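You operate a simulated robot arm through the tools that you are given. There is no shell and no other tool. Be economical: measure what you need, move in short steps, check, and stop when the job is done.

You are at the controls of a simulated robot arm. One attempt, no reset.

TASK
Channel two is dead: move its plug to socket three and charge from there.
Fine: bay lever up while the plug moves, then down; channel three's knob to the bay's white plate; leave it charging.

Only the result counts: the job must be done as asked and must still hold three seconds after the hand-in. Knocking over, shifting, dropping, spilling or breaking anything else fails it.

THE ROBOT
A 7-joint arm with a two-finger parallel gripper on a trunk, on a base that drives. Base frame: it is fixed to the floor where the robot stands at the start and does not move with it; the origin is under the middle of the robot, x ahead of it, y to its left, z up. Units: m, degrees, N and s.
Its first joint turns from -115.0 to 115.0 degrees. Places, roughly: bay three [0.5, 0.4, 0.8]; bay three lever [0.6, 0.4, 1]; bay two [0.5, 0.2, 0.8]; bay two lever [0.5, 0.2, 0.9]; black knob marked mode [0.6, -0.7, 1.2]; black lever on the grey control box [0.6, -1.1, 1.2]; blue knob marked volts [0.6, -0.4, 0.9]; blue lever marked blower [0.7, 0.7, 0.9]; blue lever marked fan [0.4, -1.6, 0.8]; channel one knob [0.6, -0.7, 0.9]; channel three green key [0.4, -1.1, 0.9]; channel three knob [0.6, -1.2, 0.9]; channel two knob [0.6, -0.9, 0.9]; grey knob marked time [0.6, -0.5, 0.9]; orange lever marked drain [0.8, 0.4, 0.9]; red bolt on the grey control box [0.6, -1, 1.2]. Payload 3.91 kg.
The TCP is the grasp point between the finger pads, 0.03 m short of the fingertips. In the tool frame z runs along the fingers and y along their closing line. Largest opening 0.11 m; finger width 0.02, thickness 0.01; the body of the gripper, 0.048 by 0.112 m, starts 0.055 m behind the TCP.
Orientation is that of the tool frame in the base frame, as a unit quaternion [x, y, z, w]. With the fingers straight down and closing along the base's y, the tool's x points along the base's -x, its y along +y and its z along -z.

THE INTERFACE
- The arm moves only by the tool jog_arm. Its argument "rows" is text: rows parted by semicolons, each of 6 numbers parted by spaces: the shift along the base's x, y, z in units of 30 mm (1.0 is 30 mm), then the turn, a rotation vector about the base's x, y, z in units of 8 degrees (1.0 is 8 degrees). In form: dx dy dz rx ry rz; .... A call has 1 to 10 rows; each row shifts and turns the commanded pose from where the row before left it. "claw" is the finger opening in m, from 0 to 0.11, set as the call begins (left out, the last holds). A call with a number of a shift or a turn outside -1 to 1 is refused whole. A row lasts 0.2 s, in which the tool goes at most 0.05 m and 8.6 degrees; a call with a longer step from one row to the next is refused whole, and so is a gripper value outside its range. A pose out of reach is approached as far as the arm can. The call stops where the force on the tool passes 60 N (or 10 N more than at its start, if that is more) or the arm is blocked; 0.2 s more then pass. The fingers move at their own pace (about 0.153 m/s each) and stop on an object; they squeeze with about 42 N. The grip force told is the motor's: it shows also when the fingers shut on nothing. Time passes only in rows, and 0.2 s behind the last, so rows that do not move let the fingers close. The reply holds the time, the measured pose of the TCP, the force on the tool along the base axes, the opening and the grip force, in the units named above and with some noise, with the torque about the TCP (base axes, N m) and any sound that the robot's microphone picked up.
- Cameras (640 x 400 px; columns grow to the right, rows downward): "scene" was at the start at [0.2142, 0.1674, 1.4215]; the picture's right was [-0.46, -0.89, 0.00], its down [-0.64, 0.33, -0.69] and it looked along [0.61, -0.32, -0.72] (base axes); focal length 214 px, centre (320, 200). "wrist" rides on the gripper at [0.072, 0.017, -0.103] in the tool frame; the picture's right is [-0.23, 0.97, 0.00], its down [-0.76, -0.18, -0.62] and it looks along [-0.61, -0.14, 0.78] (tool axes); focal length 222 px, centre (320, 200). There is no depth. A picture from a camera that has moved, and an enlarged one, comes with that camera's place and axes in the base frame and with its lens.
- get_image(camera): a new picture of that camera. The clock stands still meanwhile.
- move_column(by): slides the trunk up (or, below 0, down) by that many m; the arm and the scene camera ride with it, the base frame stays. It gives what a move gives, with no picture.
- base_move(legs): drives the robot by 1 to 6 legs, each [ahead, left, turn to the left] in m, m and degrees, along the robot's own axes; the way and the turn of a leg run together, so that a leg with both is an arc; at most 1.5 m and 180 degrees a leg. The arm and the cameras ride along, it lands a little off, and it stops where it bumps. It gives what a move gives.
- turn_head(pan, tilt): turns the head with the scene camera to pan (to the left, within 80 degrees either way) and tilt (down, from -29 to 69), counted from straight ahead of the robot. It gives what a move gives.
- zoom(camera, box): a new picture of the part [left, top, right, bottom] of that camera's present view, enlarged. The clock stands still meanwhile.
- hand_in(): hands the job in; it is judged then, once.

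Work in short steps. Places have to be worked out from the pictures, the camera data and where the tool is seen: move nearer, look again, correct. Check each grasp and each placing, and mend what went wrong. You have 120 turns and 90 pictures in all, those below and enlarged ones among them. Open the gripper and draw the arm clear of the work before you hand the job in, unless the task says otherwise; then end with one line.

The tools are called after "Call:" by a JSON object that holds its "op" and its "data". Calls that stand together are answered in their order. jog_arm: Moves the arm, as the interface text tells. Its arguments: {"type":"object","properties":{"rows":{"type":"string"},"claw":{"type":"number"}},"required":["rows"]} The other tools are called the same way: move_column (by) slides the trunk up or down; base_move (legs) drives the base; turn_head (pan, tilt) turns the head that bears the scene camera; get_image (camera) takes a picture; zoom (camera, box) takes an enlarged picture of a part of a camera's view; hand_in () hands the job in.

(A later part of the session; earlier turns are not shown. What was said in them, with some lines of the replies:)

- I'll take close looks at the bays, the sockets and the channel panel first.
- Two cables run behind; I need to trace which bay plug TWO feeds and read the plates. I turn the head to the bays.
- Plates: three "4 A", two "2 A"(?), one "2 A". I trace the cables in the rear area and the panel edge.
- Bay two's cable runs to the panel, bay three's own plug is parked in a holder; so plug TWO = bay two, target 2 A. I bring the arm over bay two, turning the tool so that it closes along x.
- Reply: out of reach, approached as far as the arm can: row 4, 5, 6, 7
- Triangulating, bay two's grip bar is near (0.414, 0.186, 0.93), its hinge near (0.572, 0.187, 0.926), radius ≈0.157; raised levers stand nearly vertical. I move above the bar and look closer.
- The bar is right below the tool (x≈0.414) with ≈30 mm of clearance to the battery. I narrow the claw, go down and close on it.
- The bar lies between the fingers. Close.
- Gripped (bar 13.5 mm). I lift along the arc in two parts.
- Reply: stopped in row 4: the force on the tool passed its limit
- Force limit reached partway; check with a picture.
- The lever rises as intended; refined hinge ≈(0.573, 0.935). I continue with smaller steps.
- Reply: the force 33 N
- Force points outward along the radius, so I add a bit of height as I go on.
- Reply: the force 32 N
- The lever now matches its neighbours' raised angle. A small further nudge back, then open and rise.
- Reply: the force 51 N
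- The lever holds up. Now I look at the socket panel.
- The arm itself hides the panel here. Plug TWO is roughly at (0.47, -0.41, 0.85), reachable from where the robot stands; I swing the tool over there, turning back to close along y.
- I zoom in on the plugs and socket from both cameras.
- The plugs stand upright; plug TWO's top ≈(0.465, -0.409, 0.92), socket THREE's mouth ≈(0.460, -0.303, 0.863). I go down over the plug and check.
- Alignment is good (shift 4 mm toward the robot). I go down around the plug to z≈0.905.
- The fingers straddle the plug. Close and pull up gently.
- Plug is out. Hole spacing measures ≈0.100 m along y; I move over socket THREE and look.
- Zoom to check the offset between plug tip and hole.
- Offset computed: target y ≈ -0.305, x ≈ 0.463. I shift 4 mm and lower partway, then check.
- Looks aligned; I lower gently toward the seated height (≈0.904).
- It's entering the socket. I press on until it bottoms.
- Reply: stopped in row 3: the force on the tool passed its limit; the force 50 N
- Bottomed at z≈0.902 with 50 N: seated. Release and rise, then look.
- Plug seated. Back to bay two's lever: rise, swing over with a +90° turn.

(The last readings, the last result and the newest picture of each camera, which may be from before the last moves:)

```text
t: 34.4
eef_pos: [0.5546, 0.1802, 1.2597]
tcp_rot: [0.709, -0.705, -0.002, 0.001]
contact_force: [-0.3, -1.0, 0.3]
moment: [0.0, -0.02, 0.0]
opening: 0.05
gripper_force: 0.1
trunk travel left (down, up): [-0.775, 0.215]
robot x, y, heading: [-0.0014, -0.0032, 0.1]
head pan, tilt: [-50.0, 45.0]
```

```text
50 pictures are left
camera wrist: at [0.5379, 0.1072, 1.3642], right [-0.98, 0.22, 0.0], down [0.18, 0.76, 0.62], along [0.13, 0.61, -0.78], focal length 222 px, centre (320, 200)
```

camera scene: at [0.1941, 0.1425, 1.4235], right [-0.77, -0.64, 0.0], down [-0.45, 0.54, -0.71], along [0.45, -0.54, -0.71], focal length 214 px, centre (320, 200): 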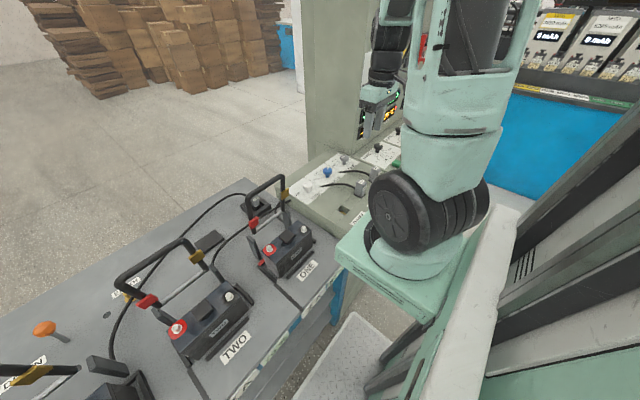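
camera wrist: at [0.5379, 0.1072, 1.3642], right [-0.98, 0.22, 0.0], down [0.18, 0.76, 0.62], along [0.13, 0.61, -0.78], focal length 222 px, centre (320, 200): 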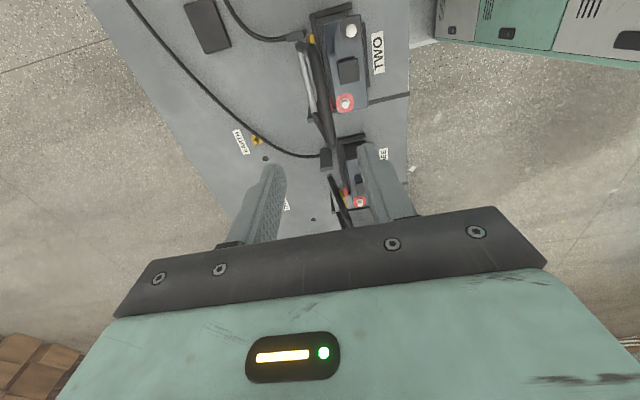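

The bar is below; I go down to z≈1.095 and close on it.

Call:
{"op": "jog_arm", "data": {"rows": "-0.08 0.2 -1 0 0 0;0 0 -1 0 0 0;0 0 -1 0 0 0;0 0 -1 0 0 0;0 0 -1 0 0 0;0 0 -0.45 0 0 0"}}

Call:
{"op": "jog_arm", "data": {"rows": "0 0 0 0 0 0;0 0 0 0 0 0;0 0 0 0 0 0", "claw": 0.0}}

Call:
{"op": "get_image", "data": {"camera": "wrist"}}

```text
t: 35.8
eef_pos: [0.5536, 0.1903, 1.0963]
tcp_rot: [0.71, -0.704, -0.002, 0.0]
contact_force: [-0.5, -0.3, -0.9]
moment: [0.0, -0.01, 0.02]
opening: 0.0499
gripper_force: 0.1
trunk travel left (down, up): [-0.775, 0.215]
robot x, y, heading: [-0.0, 0.0014, -0.1]
head pan, tilt: [-50.0, 45.0]
```

```text
t: 36.6
eef_pos: [0.549, 0.1904, 1.0953]
tcp_rot: [0.71, -0.704, -0.002, 0.003]
contact_force: [-30.4, 0.5, -2.1]
moment: [-0.79, 0.55, -0.29]
opening: 0.0134
gripper_force: 45.0
trunk travel left (down, up): [-0.775, 0.215]
robot x, y, heading: [0.0008, 0.0028, -0.0]
head pan, tilt: [-50.0, 45.0]
```

```text
49 pictures are left
camera wrist: at [0.534, 0.117, 1.2004], right [-0.98, 0.22, 0.01], down [0.18, 0.76, 0.62], along [0.13, 0.61, -0.78], focal length 222 px, centre (320, 200)
```

wrist: 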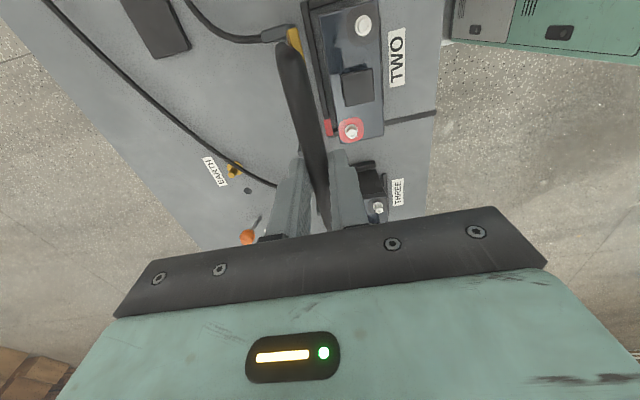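

Gripped. I lower the lever along the reverse arc, checking forces.

Call:
{"op": "jog_arm", "data": {"rows": "-0.85 0 -0.15 0 0 0;-0.69 0 -0.25 0 0 0;-0.65 0 -0.34 0 0 0;-0.6 0 -0.43 0 0 0"}}

```text
t: 37.6
eef_pos: [0.4715, 0.19, 1.0591]
tcp_rot: [0.709, -0.705, -0.001, 0.001]
contact_force: [7.6, -6.6, -8.3]
moment: [-0.42, -0.27, -0.1]
opening: 0.0134
gripper_force: 44.5
trunk travel left (down, up): [-0.775, 0.215]
robot x, y, heading: [-0.0041, -0.0011, 0.1]
head pan, tilt: [-50.0, 45.0]
```

Call:
{"op": "jog_arm", "data": {"rows": "-0.5 0 -0.51 0 0 0;-0.43 0 -0.57 0 0 0;-0.35 0 -0.62 0 0 0;-0.26 0 -0.68 0 0 0"}}

```text
t: 38.6
eef_pos: [0.4235, 0.1907, 0.9886]
tcp_rot: [0.709, -0.705, -0.002, 0.0]
contact_force: [10.4, 7.3, -3.6]
moment: [-0.24, -0.28, -0.12]
opening: 0.0137
gripper_force: 45.0
trunk travel left (down, up): [-0.775, 0.215]
robot x, y, heading: [-0.0058, -0.0002, 0.3]
head pan, tilt: [-50.0, 45.0]
```

Going well with low forces; I continue down to the stop (z≈0.936).

Call:
{"op": "jog_arm", "data": {"rows": "-0.17 0 -0.7 0 0 0;-0.05 0 -0.6 0 0 0;0 0 -0.4 0 0 0;0 0 -0.15 0 0 0;0 0 0 0 0 0"}}

Call:
{"op": "get_image", "data": {"camera": "wrist"}}

```text
t: 39.8
eef_pos: [0.4153, 0.1883, 0.9333]
tcp_rot: [0.71, -0.705, -0.001, 0.0]
contact_force: [10.4, 4.1, 32.0]
moment: [0.09, -0.16, -0.04]
opening: 0.0132
gripper_force: 44.6
trunk travel left (down, up): [-0.775, 0.215]
robot x, y, heading: [0.0018, 0.0009, 0.1]
head pan, tilt: [-50.0, 45.0]
```

```text
48 pictures are left
camera wrist: at [0.4, 0.1155, 1.0379], right [-0.98, 0.22, 0.0], down [0.17, 0.76, 0.62], along [0.14, 0.61, -0.78], focal length 222 px, centre (320, 200)
```

wrist: 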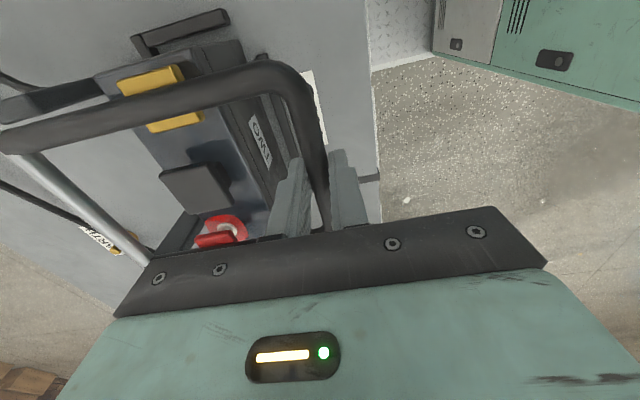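

The lever is at its lower stop (32 N up). Open and rise.

Call:
{"op": "jog_arm", "data": {"rows": "0 0 0 0 0 0;0 0 0 0 0 0;0 0 0.7 0 0 0;0 0 1 0 0 0;0 0 1 0 0 0;0 0 1 0 0 0;0 0 1 0 0 0;0 0 1 0 0 0", "claw": 0.045}}

Call:
{"op": "jog_arm", "data": {"rows": "0.3 0 1 0 0 0;0.4 -0.5 1 0 0 -1;0.3 -1 1 0 0 -1;0.2 -1 1 0 0 -1;0.2 -1 0.6 0 0 -1;0 -1 0 0 0 -1;0 -1 0 0 0 -1;0 -1 0 0 0 -1;0 -1 0 0 0 -1;0 -1 0 0 0 -1"}}

Call:
{"op": "turn_head", "data": {"pan": 0, "tilt": 60}}

Call:
{"op": "zoom", "data": {"camera": "scene", "box": [180, 110, 480, 290]}}

```text
t: 41.6
eef_pos: [0.4146, 0.1884, 1.1037]
tcp_rot: [0.709, -0.705, -0.001, 0.002]
contact_force: [0.0, -0.5, -0.6]
moment: [0.0, 0.05, -0.01]
opening: 0.0449
gripper_force: 0.1
trunk travel left (down, up): [-0.775, 0.215]
robot x, y, heading: [-0.0013, 0.0015, 0.0]
head pan, tilt: [-50.0, 45.0]
```

```text
t: 43.8
eef_pos: [0.4584, -0.0665, 1.2433]
tcp_rot: [-0.159, 0.987, 0.001, 0.001]
contact_force: [0.4, 0.2, 0.0]
moment: [-0.02, 0.0, -0.02]
opening: 0.045
gripper_force: 0.1
trunk travel left (down, up): [-0.775, 0.215]
robot x, y, heading: [-0.0028, -0.002, 0.3]
head pan, tilt: [-50.0, 45.0]
```

```text
t: 45.0
eef_pos: [0.458, -0.0656, 1.2436]
tcp_rot: [-0.16, 0.987, 0.002, 0.001]
contact_force: [0.6, -0.3, 0.6]
moment: [-0.02, 0.0, 0.0]
opening: 0.0451
gripper_force: 0.1
trunk travel left (down, up): [-0.775, 0.215]
robot x, y, heading: [0.0002, 0.0021, -0.0]
head pan, tilt: [0.0, 60.0]
```

```text
2.13 times, centred on (330, 200) of scene
camera zoom: at [0.2088, 0.2043, 1.404], right [0.0, -1.0, 0.0], down [-0.87, 0.0, -0.5], along [0.5, 0.0, -0.87], focal length 458 px, centre (299, 200)
```

zoom: 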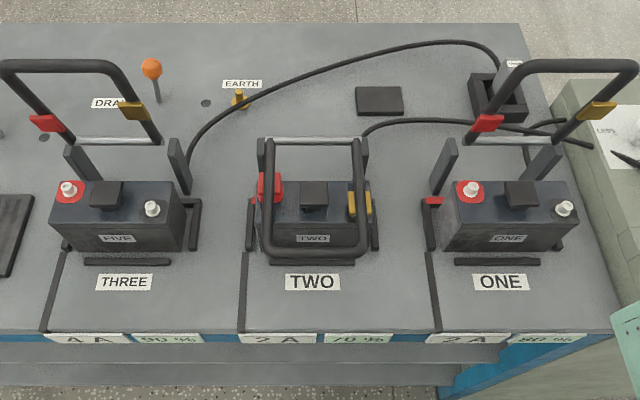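

Bay two is down. Before driving to channel three, I look to the right along the planned way.

Call:
{"op": "turn_head", "data": {"pan": -80, "tilt": 45}}

Call:
{"op": "get_image", "data": {"camera": "scene"}}

Call:
{"op": "get_image", "data": {"camera": "wrist"}}

```text
t: 46.5
eef_pos: [0.4594, -0.0649, 1.244]
tcp_rot: [-0.16, 0.987, 0.001, 0.001]
contact_force: [-0.5, 0.2, 0.1]
moment: [0.01, 0.0, 0.0]
opening: 0.0448
gripper_force: 0.0
trunk travel left (down, up): [-0.775, 0.215]
robot x, y, heading: [-0.0023, -0.001, 0.1]
head pan, tilt: [-80.0, 45.0]
```

```text
46 pictures are left
camera scene: at [0.1564, 0.1243, 1.4235], right [-0.98, -0.17, 0.0], down [-0.12, 0.7, -0.71], along [0.12, -0.7, -0.71], focal length 214 px, centre (320, 200)
```

scene: 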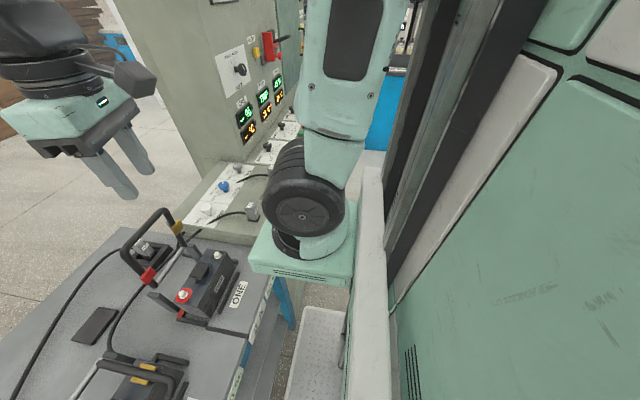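

```text
45 pictures are left
camera wrist: at [0.384, -0.0738, 1.3487], right [-0.09, 1.0, 0.0], down [0.78, 0.07, 0.62], along [0.62, 0.06, -0.78], focal length 222 px, centre (320, 200)
```

wrist: 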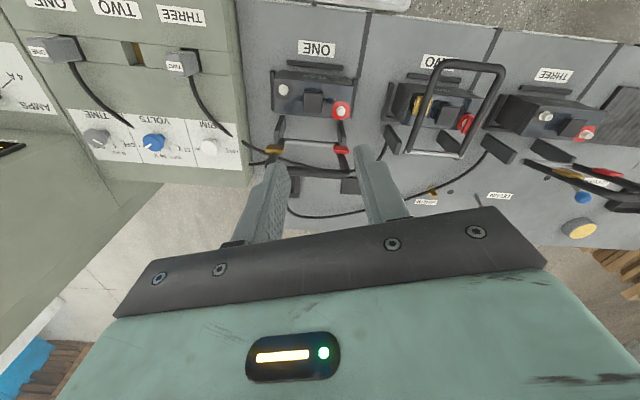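

I bring the arm to its carrying pose near the start pose, then back off 0.1 m and drive 0.8 m to the right.

Call:
{"op": "jog_arm", "data": {"rows": "0 -1 0.5 0 0 -1;0 -1 0.5 0 0 -1;0 -1 0.5 0 0 -0.3;-0.3 -1 0.5 0 0 0;-0.3 -1 0.5 0 0 0;-0.3 -1 0.5 0 0 0;-0.3 -1 0 0 0 0;-0.3 -1 0 0 0 0;-0.3 -1 0 0 0 0;-0.2 -1 0 0 0 0"}}

Call:
{"op": "base_move", "data": {"legs": [[-0.1, 0, 0], [0, -0.4, 0]]}}

Call:
{"op": "get_image", "data": {"camera": "scene"}}

```text
t: 48.7
eef_pos: [0.4095, -0.3694, 1.3177]
tcp_rot: [0.001, 1.0, 0.002, 0.001]
contact_force: [-0.1, 0.3, -0.3]
moment: [-0.02, -0.01, -0.02]
opening: 0.0449
gripper_force: 0.1
out of reach, approached as far as the arm can: row 2, 4
trunk travel left (down, up): [-0.775, 0.215]
robot x, y, heading: [0.0009, -0.001, 0.0]
head pan, tilt: [-80.0, 45.0]
```

```text
t: 52.0
eef_pos: [0.3063, -0.7818, 1.3191]
tcp_rot: [0.005, 1.0, 0.002, 0.001]
contact_force: [0.2, -0.2, -0.8]
moment: [0.0, -0.03, 0.01]
opening: 0.0449
gripper_force: 0.2
trunk travel left (down, up): [-0.775, 0.215]
robot x, y, heading: [-0.1074, -0.4103, -0.5]
head pan, tilt: [-80.0, 45.0]
```

```text
44 pictures are left
camera scene: at [0.0562, -0.2876, 1.4235], right [-0.99, -0.17, 0.0], down [-0.12, 0.7, -0.71], along [0.12, -0.7, -0.71], focal length 214 px, centre (320, 200)
```

scene: 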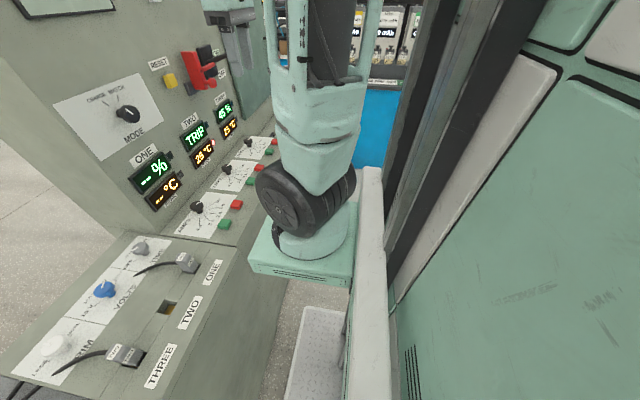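

Display THREE now shows a battery. Another 0.4 m right.

Call:
{"op": "base_move", "data": {"legs": [[0, -0.4, 0]]}}

Call:
{"op": "turn_head", "data": {"pan": -30, "tilt": 30}}

Call:
{"op": "get_image", "data": {"camera": "scene"}}

Call:
{"op": "get_image", "data": {"camera": "wrist"}}

```text
t: 54.5
eef_pos: [0.307, -1.1782, 1.3183]
tcp_rot: [0.001, 1.0, 0.002, 0.0]
contact_force: [0.6, 1.1, 0.6]
moment: [0.02, -0.01, -0.03]
opening: 0.0452
gripper_force: 0.1
trunk travel left (down, up): [-0.775, 0.215]
robot x, y, heading: [-0.102, -0.8078, 0.1]
head pan, tilt: [-80.0, 45.0]
```

```text
t: 55.6
eef_pos: [0.3074, -1.1777, 1.3173]
tcp_rot: [0.0, 1.0, 0.002, 0.0]
contact_force: [-0.7, 0.2, -0.1]
moment: [0.01, 0.01, -0.01]
opening: 0.0449
gripper_force: 0.2
trunk travel left (down, up): [-0.775, 0.215]
robot x, y, heading: [-0.1042, -0.8099, -0.2]
head pan, tilt: [-30.0, 30.0]
```

```text
43 pictures are left
camera scene: at [0.118, -0.6502, 1.4461], right [-0.5, -0.87, 0.0], down [-0.43, 0.25, -0.87], along [0.75, -0.43, -0.5], focal length 214 px, centre (320, 200)
```

scene: 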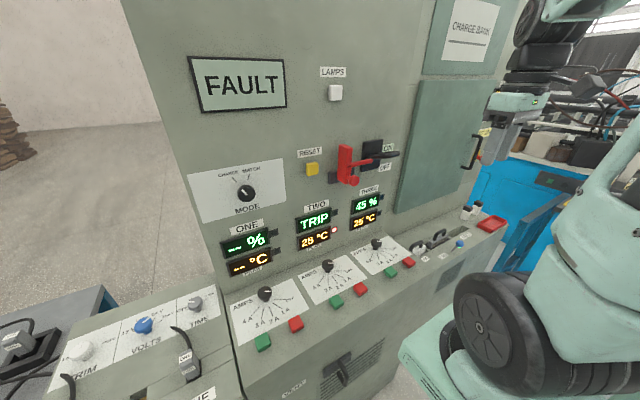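

```text
42 pictures are left
camera wrist: at [0.2346, -1.1618, 1.4231], right [0.23, 0.97, 0.0], down [0.76, -0.18, 0.62], along [0.61, -0.14, -0.78], focal length 222 px, centre (320, 200)
```

wrist: 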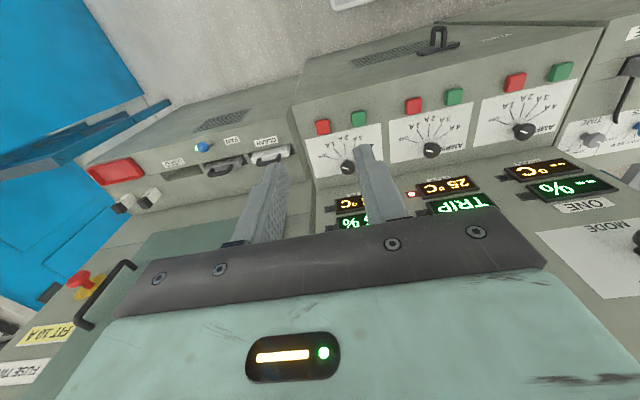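

I zoom in to read the panel texts, and channel three's dial.

Call:
{"op": "zoom", "data": {"camera": "scene", "box": [180, 60, 500, 260]}}

Call:
{"op": "zoom", "data": {"camera": "scene", "box": [330, 190, 430, 280]}}

Call:
{"op": "zoom", "data": {"camera": "wrist", "box": [290, 100, 450, 200]}}

```text
2.00 times, centred on (340, 160) of scene
camera zoom: at [0.118, -0.6502, 1.4461], right [-0.5, -0.87, 0.0], down [-0.43, 0.25, -0.87], along [0.75, -0.43, -0.5], focal length 429 px, centre (280, 280)
```

zoom: 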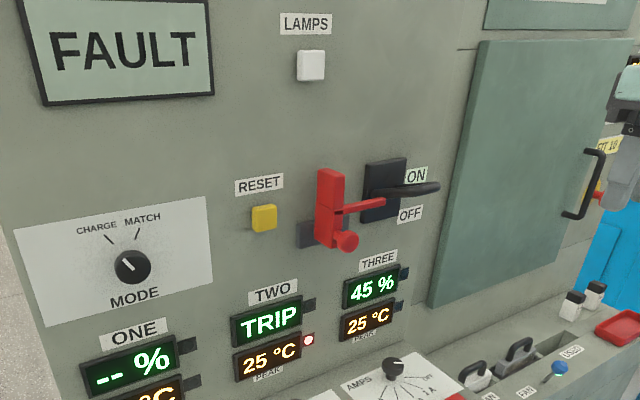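

```text
4.44 times, centred on (380, 235) of scene
camera zoom: at [0.118, -0.6502, 1.4461], right [-0.5, -0.87, 0.0], down [-0.43, 0.25, -0.87], along [0.75, -0.43, -0.5], focal length 953 px, centre (53, 44)
```

zoom: 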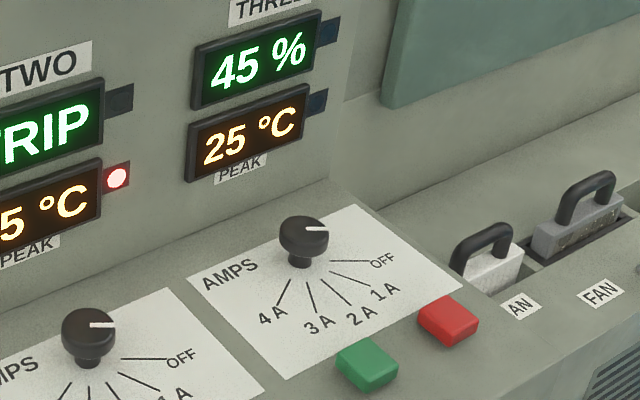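

```text
4.00 times, centred on (370, 150) of wrist
camera zoom: at [0.2346, -1.1618, 1.4231], right [0.23, 0.97, 0.0], down [0.76, -0.18, 0.62], along [0.61, -0.14, -0.78], focal length 888 px, centre (120, 400)
```

zoom: 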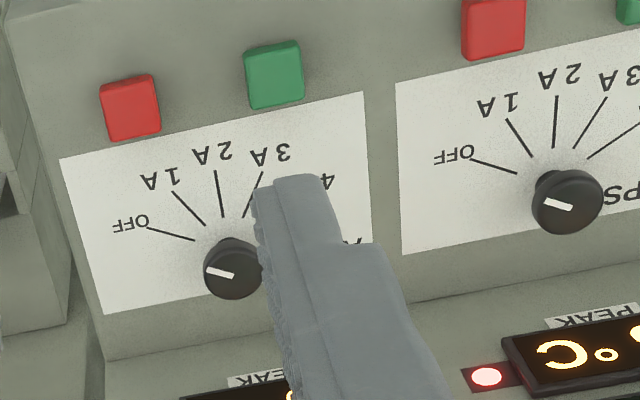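

Mode is on CHARGE, display THREE shows 45 %. Knob three's centre ≈(0.557, -1.157), top z≈0.89, at OFF; 2 A points straight toward −x, i.e. −60° about z. Green key ≈(0.433, -1.108, 0.88). I approach with +30° yaw and a small backward lean to clear the upright face.

Call:
{"op": "jog_arm", "data": {"rows": "0.8 0.08 -0.9 0 0 0.94;0.8 0.08 -0.9 0 0 0.94;0.8 0.08 -0.9 0 0 0.94;0.8 0.08 -0.9 0 0 0.94;0.8 0.08 -0.9 0.5 -0.87 0;0.8 0.08 -0.9 0.5 -0.87 0;0.8 0.08 -0.9 0 0 0;0.8 0.08 -0.9 0 0 0", "claw": 0.06}}

Call:
{"op": "get_image", "data": {"camera": "wrist"}}

Call:
{"op": "get_image", "data": {"camera": "scene"}}

```text
t: 57.5
eef_pos: [0.4992, -1.1588, 1.1029]
tcp_rot: [-0.257, 0.956, 0.037, 0.136]
contact_force: [0.4, 0.3, 1.3]
moment: [0.02, -0.01, -0.01]
opening: 0.0597
gripper_force: 0.0
trunk travel left (down, up): [-0.775, 0.215]
robot x, y, heading: [-0.1029, -0.8079, 0.1]
head pan, tilt: [-30.0, 30.0]
```

```text
38 pictures are left
camera wrist: at [0.4052, -1.1949, 1.1828], right [-0.3, 0.95, 0.07], down [0.57, 0.12, 0.81], along [0.76, 0.28, -0.58], focal length 222 px, centre (320, 200)
```

wrist: 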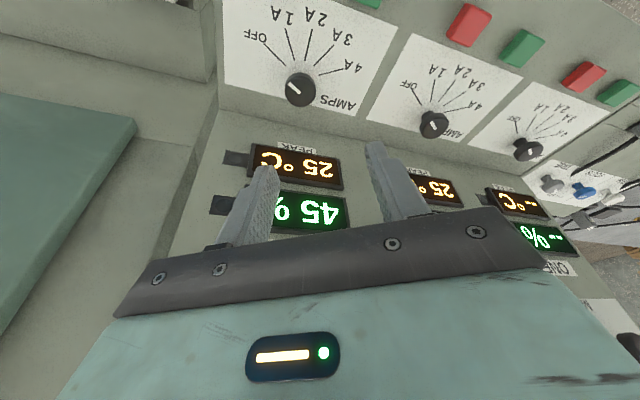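

```text
37 pictures are left
camera scene: at [0.1175, -0.65, 1.4462], right [-0.5, -0.87, 0.0], down [-0.43, 0.25, -0.87], along [0.75, -0.43, -0.5], focal length 214 px, centre (320, 200)
```

scene: 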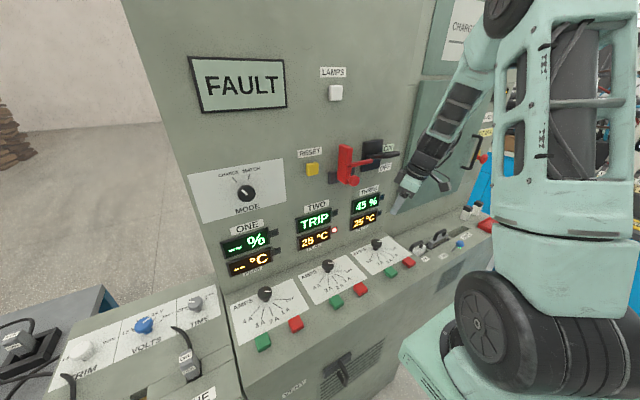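

Knob confirmed at (0.555, -1.155); the face is at x≈0.61. I lean 8° more and hover over the knob.

Call:
{"op": "jog_arm", "data": {"rows": "0.33 0 -0.9 0.5 -0.87 0;0.33 0 -0.9 0 0 0;0.33 0 -0.9 0 0 0;0.33 0 -0.9 0 0 0;0.33 0 -0.9 0 0 0"}}

Call:
{"op": "get_image", "data": {"camera": "wrist"}}

Call:
{"op": "zoom", "data": {"camera": "scene", "box": [330, 180, 450, 280]}}

```text
t: 58.6
eef_pos: [0.548, -1.158, 0.9675]
tcp_rot: [-0.254, 0.944, 0.055, 0.203]
contact_force: [0.1, 1.1, 0.7]
moment: [-0.05, 0.01, -0.02]
opening: 0.0599
gripper_force: 0.1
trunk travel left (down, up): [-0.775, 0.215]
robot x, y, heading: [-0.1017, -0.809, -0.0]
head pan, tilt: [-30.0, 30.0]
```

```text
36 pictures are left
camera wrist: at [0.4465, -1.1983, 1.0334], right [-0.31, 0.95, 0.09], down [0.47, 0.07, 0.88], along [0.83, 0.32, -0.47], focal length 222 px, centre (320, 200)
```

wrist: 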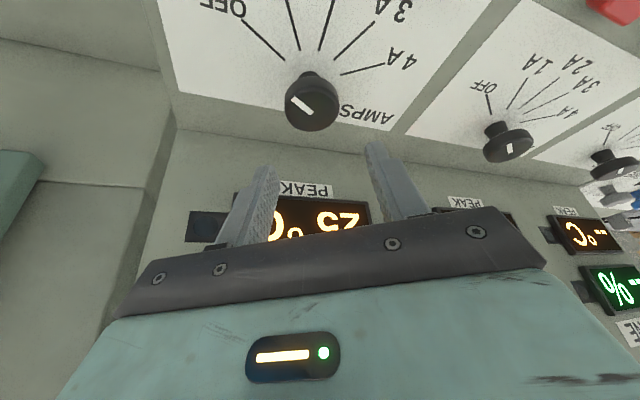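

```text
4.00 times, centred on (390, 230) of scene
camera zoom: at [0.1177, -0.6499, 1.4462], right [-0.5, -0.87, 0.0], down [-0.43, 0.25, -0.87], along [0.75, -0.43, -0.5], focal length 858 px, centre (40, 80)
```

zoom: 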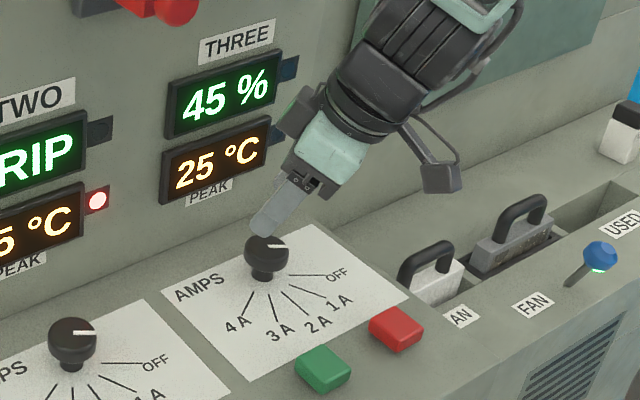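

Good alignment. I descend to z≈0.903 around the knob and close.

Call:
{"op": "jog_arm", "data": {"rows": "0 -0.1 -0.8 0 0 0;0 0 -0.8 0 0 0;0 0 -0.5 0 0 0;0 0 0 0 0 0"}}

Call:
{"op": "get_image", "data": {"camera": "wrist"}}

Call:
{"op": "zoom", "data": {"camera": "scene", "box": [330, 180, 450, 280]}}

```text
t: 59.6
eef_pos: [0.5495, -1.1612, 0.9043]
tcp_rot: [-0.254, 0.944, 0.055, 0.202]
contact_force: [-0.4, 0.2, -0.5]
moment: [0.0, -0.01, 0.0]
opening: 0.0599
gripper_force: 0.1
trunk travel left (down, up): [-0.775, 0.215]
robot x, y, heading: [-0.1047, -0.8075, 0.2]
head pan, tilt: [-30.0, 30.0]
```

```text
34 pictures are left
camera wrist: at [0.4473, -1.2021, 0.9699], right [-0.31, 0.95, 0.09], down [0.47, 0.07, 0.88], along [0.83, 0.32, -0.47], focal length 222 px, centre (320, 200)
```

wrist: 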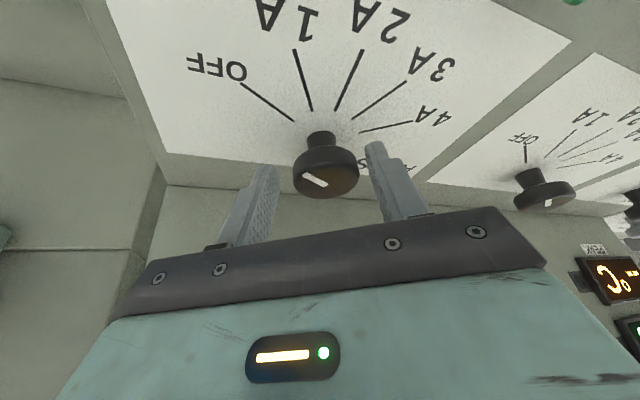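

```text
4.00 times, centred on (390, 230) of scene
camera zoom: at [0.118, -0.6502, 1.4461], right [-0.5, -0.87, 0.0], down [-0.43, 0.25, -0.87], along [0.75, -0.43, -0.5], focal length 858 px, centre (40, 80)
```

zoom: 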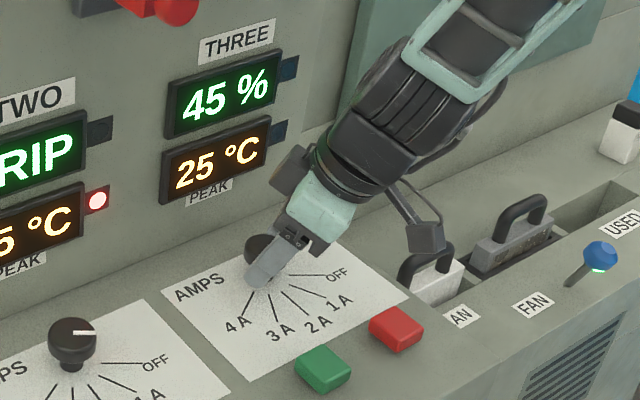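

The knob lies between the fingertips. Close.

Call:
{"op": "jog_arm", "data": {"rows": "0 0 0 0 0 0;0 0 0 0 0 0;0 0 0 0 0 0", "claw": 0.0}}

Call:
{"op": "get_image", "data": {"camera": "wrist"}}

```text
t: 60.5
eef_pos: [0.5478, -1.1581, 0.9041]
tcp_rot: [-0.255, 0.944, 0.057, 0.201]
contact_force: [-11.1, 17.0, -1.0]
moment: [0.76, 0.07, 0.22]
opening: 0.0415
gripper_force: 45.5
trunk travel left (down, up): [-0.775, 0.215]
robot x, y, heading: [-0.1036, -0.8068, -0.2]
head pan, tilt: [-30.0, 30.0]
```

```text
32 pictures are left
camera wrist: at [0.4464, -1.1998, 0.9699], right [-0.31, 0.94, 0.1], down [0.47, 0.06, 0.88], along [0.82, 0.32, -0.47], focal length 222 px, centre (320, 200)
```

wrist: 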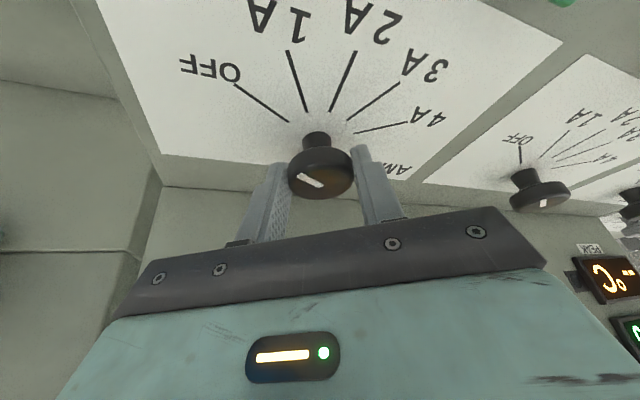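

Gripped, with a 3 mm sideways bias; I relieve that and turn −30° first.

Call:
{"op": "jog_arm", "data": {"rows": "-0.05 0.09 0 0 0 0;0 0.027 0 0 0 -0.75;0 0.027 0 0 0 -0.75;0 0.027 0 0 0 -0.75;0 0.027 0 0 0 -0.75;0 0.027 0 0 0 -0.75"}}

Call:
{"op": "get_image", "data": {"camera": "wrist"}}

```text
t: 61.9
eef_pos: [0.548, -1.1534, 0.9044]
tcp_rot: [0.0, 0.978, 0.002, 0.208]
contact_force: [-5.3, 10.8, -16.2]
moment: [0.08, 0.86, 0.12]
opening: 0.0411
gripper_force: 45.2
trunk travel left (down, up): [-0.775, 0.215]
robot x, y, heading: [-0.1019, -0.8098, 0.1]
head pan, tilt: [-30.0, 30.0]
```

```text
31 pictures are left
camera wrist: at [0.4388, -1.1384, 0.9703], right [0.21, 0.97, 0.1], down [0.44, -0.18, 0.88], along [0.87, -0.14, -0.47], focal length 222 px, centre (320, 200)
```

wrist: 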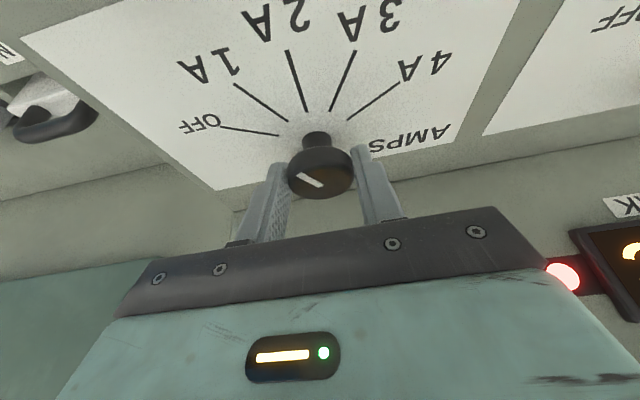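

The knob turns with the tool (now at 1 A). Another −30°.

Call:
{"op": "jog_arm", "data": {"rows": "0 0.02 0 0 0 -0.75;0 0.02 0 0 0 -0.75;0 0.02 0 0 0 -0.75;0 0.02 0 0 0 -0.75;0 0.02 0 0 0 -0.75;0 0 0 0 0 0"}}

Call:
{"op": "get_image", "data": {"camera": "wrist"}}

Call:
{"op": "zoom", "data": {"camera": "scene", "box": [330, 180, 450, 280]}}

```text
t: 63.2
eef_pos: [0.5489, -1.15, 0.9054]
tcp_rot: [0.252, 0.945, -0.052, 0.203]
contact_force: [-0.4, 15.1, -18.5]
moment: [0.63, 0.43, 0.12]
opening: 0.0412
gripper_force: 45.6
trunk travel left (down, up): [-0.775, 0.215]
robot x, y, heading: [-0.1026, -0.8079, -0.1]
head pan, tilt: [-30.0, 30.0]
```

```text
30 pictures are left
camera wrist: at [0.4627, -1.0823, 0.9706], right [0.66, 0.74, 0.1], down [0.29, -0.38, 0.88], along [0.69, -0.56, -0.47], focal length 222 px, centre (320, 200)
```

wrist: 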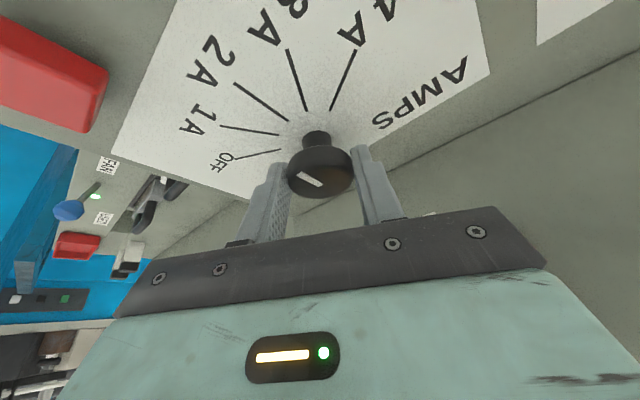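

```text
4.00 times, centred on (390, 230) of scene
camera zoom: at [0.1189, -0.6498, 1.4459], right [-0.5, -0.87, 0.0], down [-0.43, 0.25, -0.87], along [0.75, -0.43, -0.5], focal length 858 px, centre (40, 80)
```

zoom: 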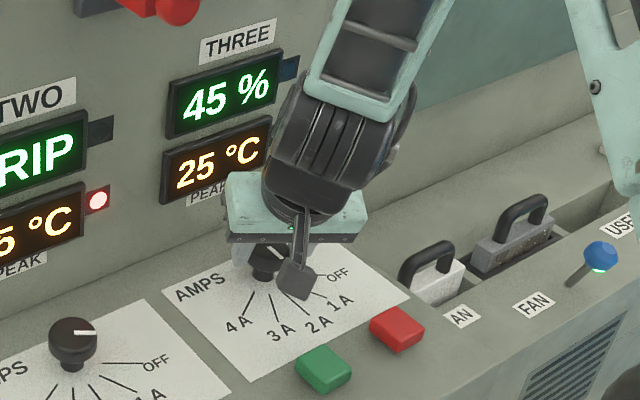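

The 2 A tick now sits exactly where OFF was relative to the pointer. Release and rise, then check.

Call:
{"op": "jog_arm", "data": {"rows": "0 0 0 0 0 0;0 0 0 0 0 0;0 0 0.5 0 0 0;-0.2 0 1 0 0 0;-0.3 0 1 0 0 0;-0.5 0 1 0 0 0;-0.7 0 0.5 0 0 0.9;-0.7 0 0 0 0 0.9;-0.7 0 0 0 0 0.9;-0.7 0 0 0 0 0.9", "claw": 0.07}}

Call:
{"op": "zoom", "data": {"camera": "scene", "box": [330, 180, 450, 280]}}

Call:
{"op": "get_image", "data": {"camera": "wrist"}}

```text
t: 65.5
eef_pos: [0.4337, -1.1506, 1.0231]
tcp_rot: [0.008, 0.978, -0.001, 0.209]
contact_force: [0.8, 1.1, 0.5]
moment: [-0.02, 0.0, 0.03]
opening: 0.07
gripper_force: 0.2
trunk travel left (down, up): [-0.775, 0.215]
robot x, y, heading: [-0.103, -0.8124, -0.1]
head pan, tilt: [-30.0, 30.0]
```

```text
4.00 times, centred on (390, 230) of scene
camera zoom: at [0.1184, -0.6498, 1.446], right [-0.5, -0.87, 0.0], down [-0.43, 0.25, -0.87], along [0.75, -0.43, -0.5], focal length 858 px, centre (40, 80)
```

zoom: 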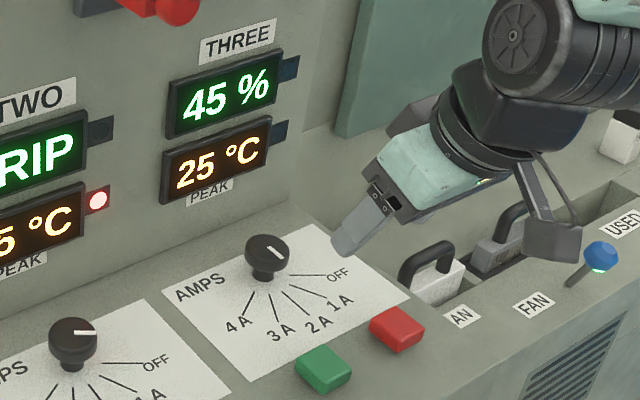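

```text
27 pictures are left
camera wrist: at [0.3266, -1.133, 1.0885], right [0.22, 0.97, 0.09], down [0.44, -0.19, 0.88], along [0.87, -0.15, -0.47], focal length 222 px, centre (320, 200)
```

wrist: 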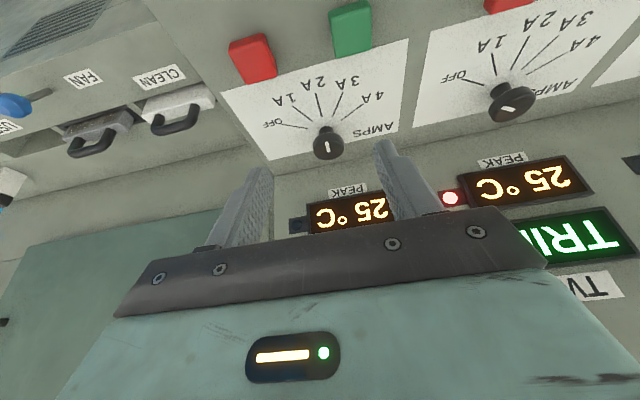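

The pointer appears at 2 A; I verify with a zoom.

Call:
{"op": "zoom", "data": {"camera": "wrist", "box": [270, 70, 390, 170]}}

Call:
{"op": "zoom", "data": {"camera": "scene", "box": [380, 225, 430, 280]}}

```text
4.00 times, centred on (330, 120) of wrist
camera zoom: at [0.3266, -1.133, 1.0885], right [0.22, 0.97, 0.09], down [0.44, -0.19, 0.88], along [0.87, -0.15, -0.47], focal length 888 px, centre (280, 520)
```

zoom: 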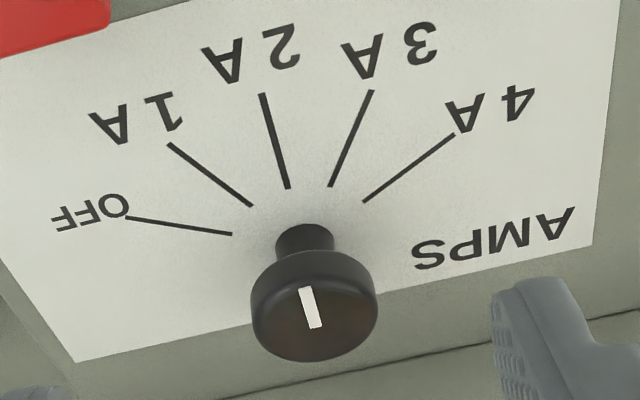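

```text
7.27 times, centred on (405, 252) of scene
camera zoom: at [0.1184, -0.6498, 1.446], right [-0.5, -0.87, 0.0], down [-0.43, 0.25, -0.87], along [0.75, -0.43, -0.5], focal length 1560 px, centre (-298, -182)
```

zoom: 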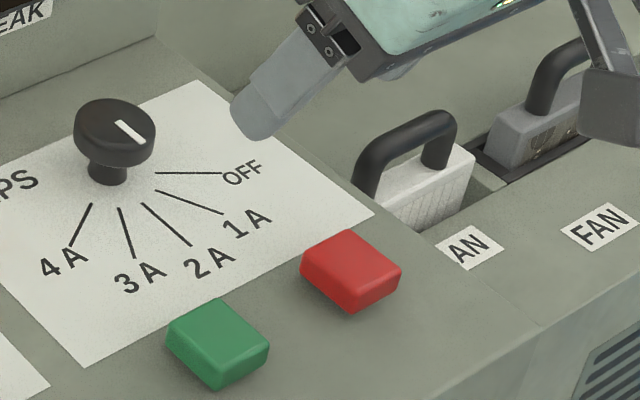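

Pointer parallel to the 2 A mark. Next the green key at ≈(0.433, -1.108, 0.88): I straighten the tool, close the fingers and hover above it.

Call:
{"op": "jog_arm", "data": {"rows": "0 0.48 0 0 1 0;0 0.48 0 0 1 0;0 0.48 -0.3 0 1 0;0 0 -0.7 0 0 0;0 0 -0.7 0 0 0;0 0 -0.5 0 0 0", "claw": 0.0}}

Call:
{"op": "get_image", "data": {"camera": "wrist"}}

Call:
{"op": "zoom", "data": {"camera": "scene", "box": [350, 210, 430, 280]}}

```text
t: 66.8
eef_pos: [0.4337, -1.1087, 0.9592]
tcp_rot: [0.008, 1.0, -0.003, 0.002]
contact_force: [-0.1, 0.4, 0.3]
moment: [-0.03, -0.01, 0.01]
opening: 0.0
gripper_force: 37.7
trunk travel left (down, up): [-0.775, 0.215]
robot x, y, heading: [-0.1062, -0.8062, 0.3]
head pan, tilt: [-30.0, 30.0]
```

```text
24 pictures are left
camera wrist: at [0.3616, -1.0911, 1.0633], right [0.24, 0.97, 0.0], down [0.76, -0.19, 0.63], along [0.61, -0.16, -0.78], focal length 222 px, centre (320, 200)
```

wrist: 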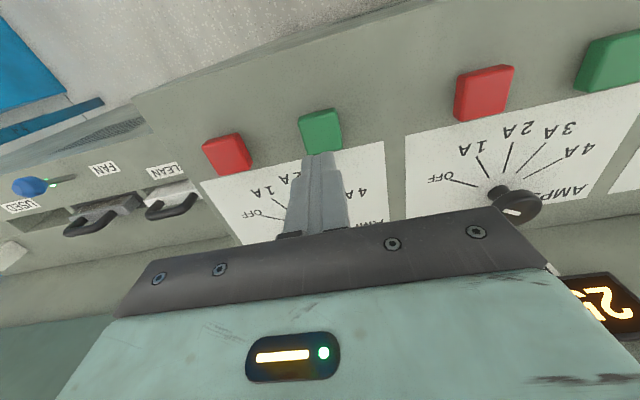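

```text
5.71 times, centred on (390, 245) of scene
camera zoom: at [0.1178, -0.6501, 1.4461], right [-0.5, -0.87, 0.0], down [-0.43, 0.25, -0.87], along [0.75, -0.43, -0.5], focal length 1226 px, centre (-80, -57)
```

zoom: 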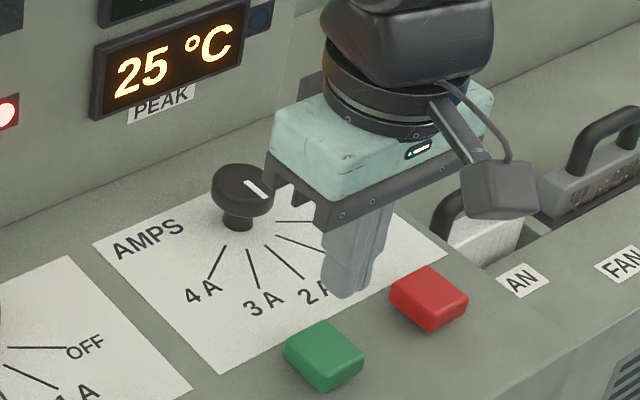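

Tip is right over the key. I press down in small steps.

Call:
{"op": "jog_arm", "data": {"rows": "0 0 -0.7 0 0 0;0 0 -0.7 0 0 0;0 0 -0.2 0 0 0;0 0 -0.1 0 0 0;0 0 -0.1 0 0 0"}}

Call:
{"op": "zoom", "data": {"camera": "scene", "box": [330, 180, 450, 280]}}

```text
t: 68.0
eef_pos: [0.4331, -1.1091, 0.9054]
tcp_rot: [0.01, 1.0, -0.002, 0.001]
contact_force: [-1.3, -1.0, 7.7]
moment: [0.0, 0.03, 0.01]
opening: 0.0001
gripper_force: 37.3
trunk travel left (down, up): [-0.775, 0.215]
robot x, y, heading: [-0.1051, -0.8102, -0.2]
head pan, tilt: [-30.0, 30.0]
heard: click
```

```text
4.00 times, centred on (390, 230) of scene
camera zoom: at [0.1177, -0.6501, 1.4463], right [-0.5, -0.87, 0.0], down [-0.43, 0.25, -0.87], along [0.75, -0.43, -0.5], focal length 858 px, centre (40, 80)
```

zoom: 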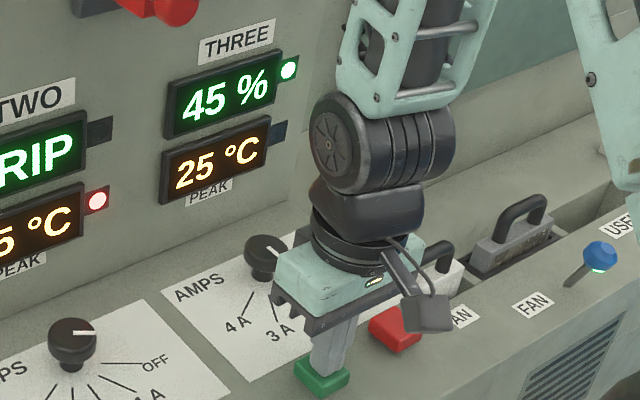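

Click heard, and the green lamp by display THREE is lit: it's charging. I lift off, retreat, and check that it stays so.

Call:
{"op": "jog_arm", "data": {"rows": "0 0 0.5 0 0 0;0 0 1 0 0 0;0 0 1 0 0 0;0 0 1 0 0 0;-0.5 0 1 0 0 0;-0.7 0 1 0 0 0;-0.7 0 1 0 0 0;-0.7 0 1 0 0 0;-0.5 0 1 0 0 0;0 0 1 0 0 0", "claw": 0.08}}

Call:
{"op": "get_image", "data": {"camera": "scene"}}

Call:
{"op": "zoom", "data": {"camera": "scene", "box": [210, 140, 450, 290]}}

```text
t: 70.2
eef_pos: [0.3414, -1.1093, 1.1884]
tcp_rot: [0.009, 1.0, -0.003, 0.001]
contact_force: [0.3, -0.7, 0.4]
moment: [0.03, -0.01, 0.05]
opening: 0.0802
gripper_force: 0.1
trunk travel left (down, up): [-0.775, 0.215]
robot x, y, heading: [-0.1033, -0.813, 0.0]
head pan, tilt: [-30.0, 30.0]
```

```text
21 pictures are left
camera scene: at [0.1183, -0.6503, 1.446], right [-0.5, -0.87, 0.0], down [-0.43, 0.25, -0.87], along [0.75, -0.43, -0.5], focal length 214 px, centre (320, 200)
```

scene: 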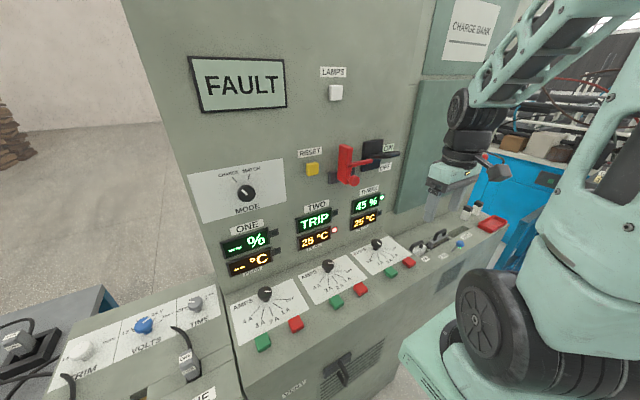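

```text
2.67 times, centred on (330, 215) of scene
camera zoom: at [0.1183, -0.6503, 1.446], right [-0.5, -0.87, 0.0], down [-0.43, 0.25, -0.87], along [0.75, -0.43, -0.5], focal length 572 px, centre (293, 160)
```

zoom: 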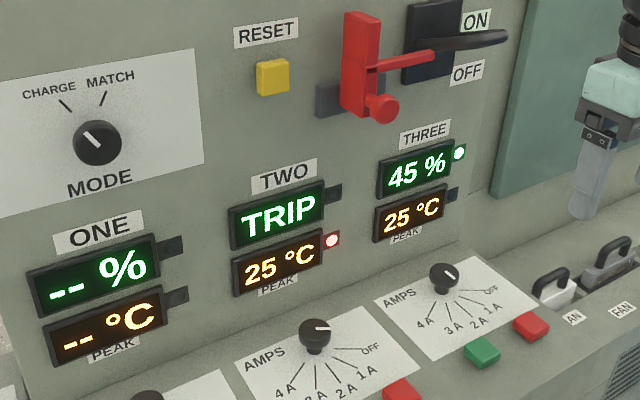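

Charging lamp on, knob at 2 A. I wait some seconds to be sure it holds.

Call:
{"op": "jog_arm", "data": {"rows": "0 0 0 0 0 0;0 0 0 0 0 0;0 0 0 0 0 0;0 0 0 0 0 0;0 0 0 0 0 0;0 0 0 0 0 0;0 0 0 0 0 0;0 0 0 0 0 0;0 0 0 0 0 0;0 0 0 0 0 0"}}

Call:
{"op": "jog_arm", "data": {"rows": "0 0 0 0 0 0;0 0 0 0 0 0;0 0 0 0 0 0;0 0 0 0 0 0;0 0 0 0 0 0;0 0 0 0 0 0;0 0 0 0 0 0;0 0 0 0 0 0;0 0 0 0 0 0;0 0 0 0 0 0"}}

Call:
{"op": "zoom", "data": {"camera": "scene", "box": [210, 140, 450, 290]}}

```text
t: 72.5
eef_pos: [0.3417, -1.109, 1.1883]
tcp_rot: [0.009, 1.0, -0.002, 0.001]
contact_force: [-0.1, 0.3, -0.1]
moment: [-0.01, 0.0, 0.01]
opening: 0.0799
gripper_force: 0.0
trunk travel left (down, up): [-0.775, 0.215]
robot x, y, heading: [-0.1036, -0.8105, 0.1]
head pan, tilt: [-30.0, 30.0]
```

```text
t: 74.7
eef_pos: [0.3406, -1.1103, 1.187]
tcp_rot: [0.008, 1.0, -0.003, 0.0]
contact_force: [0.0, -0.3, 0.4]
moment: [-0.01, 0.04, -0.02]
opening: 0.08
gripper_force: 0.0
trunk travel left (down, up): [-0.775, 0.215]
robot x, y, heading: [-0.1061, -0.8075, 0.1]
head pan, tilt: [-30.0, 30.0]
```

```text
2.67 times, centred on (330, 215) of scene
camera zoom: at [0.118, -0.6501, 1.4461], right [-0.5, -0.87, 0.0], down [-0.43, 0.25, -0.87], along [0.75, -0.43, -0.5], focal length 572 px, centre (293, 160)
```

zoom: 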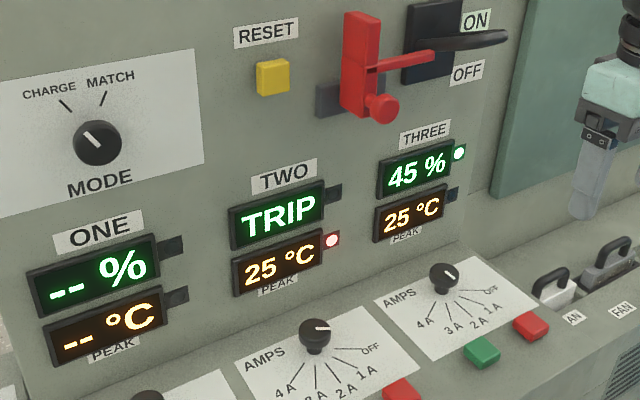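

It holds steady: charging on channel three at 2 A, arm clear, gripper open. I hand it in.

Call:
{"op": "hand_in", "data": {}}

```text
The job is handed in.
```

Plug TWO is now in socket three and charging there. I raised bay two's lever for the move and put it back down, set channel three's knob to 2 A as on the bay's white plate, and pressed the green key. The charge lamp lit and was still on about six seconds later, when I handed in.
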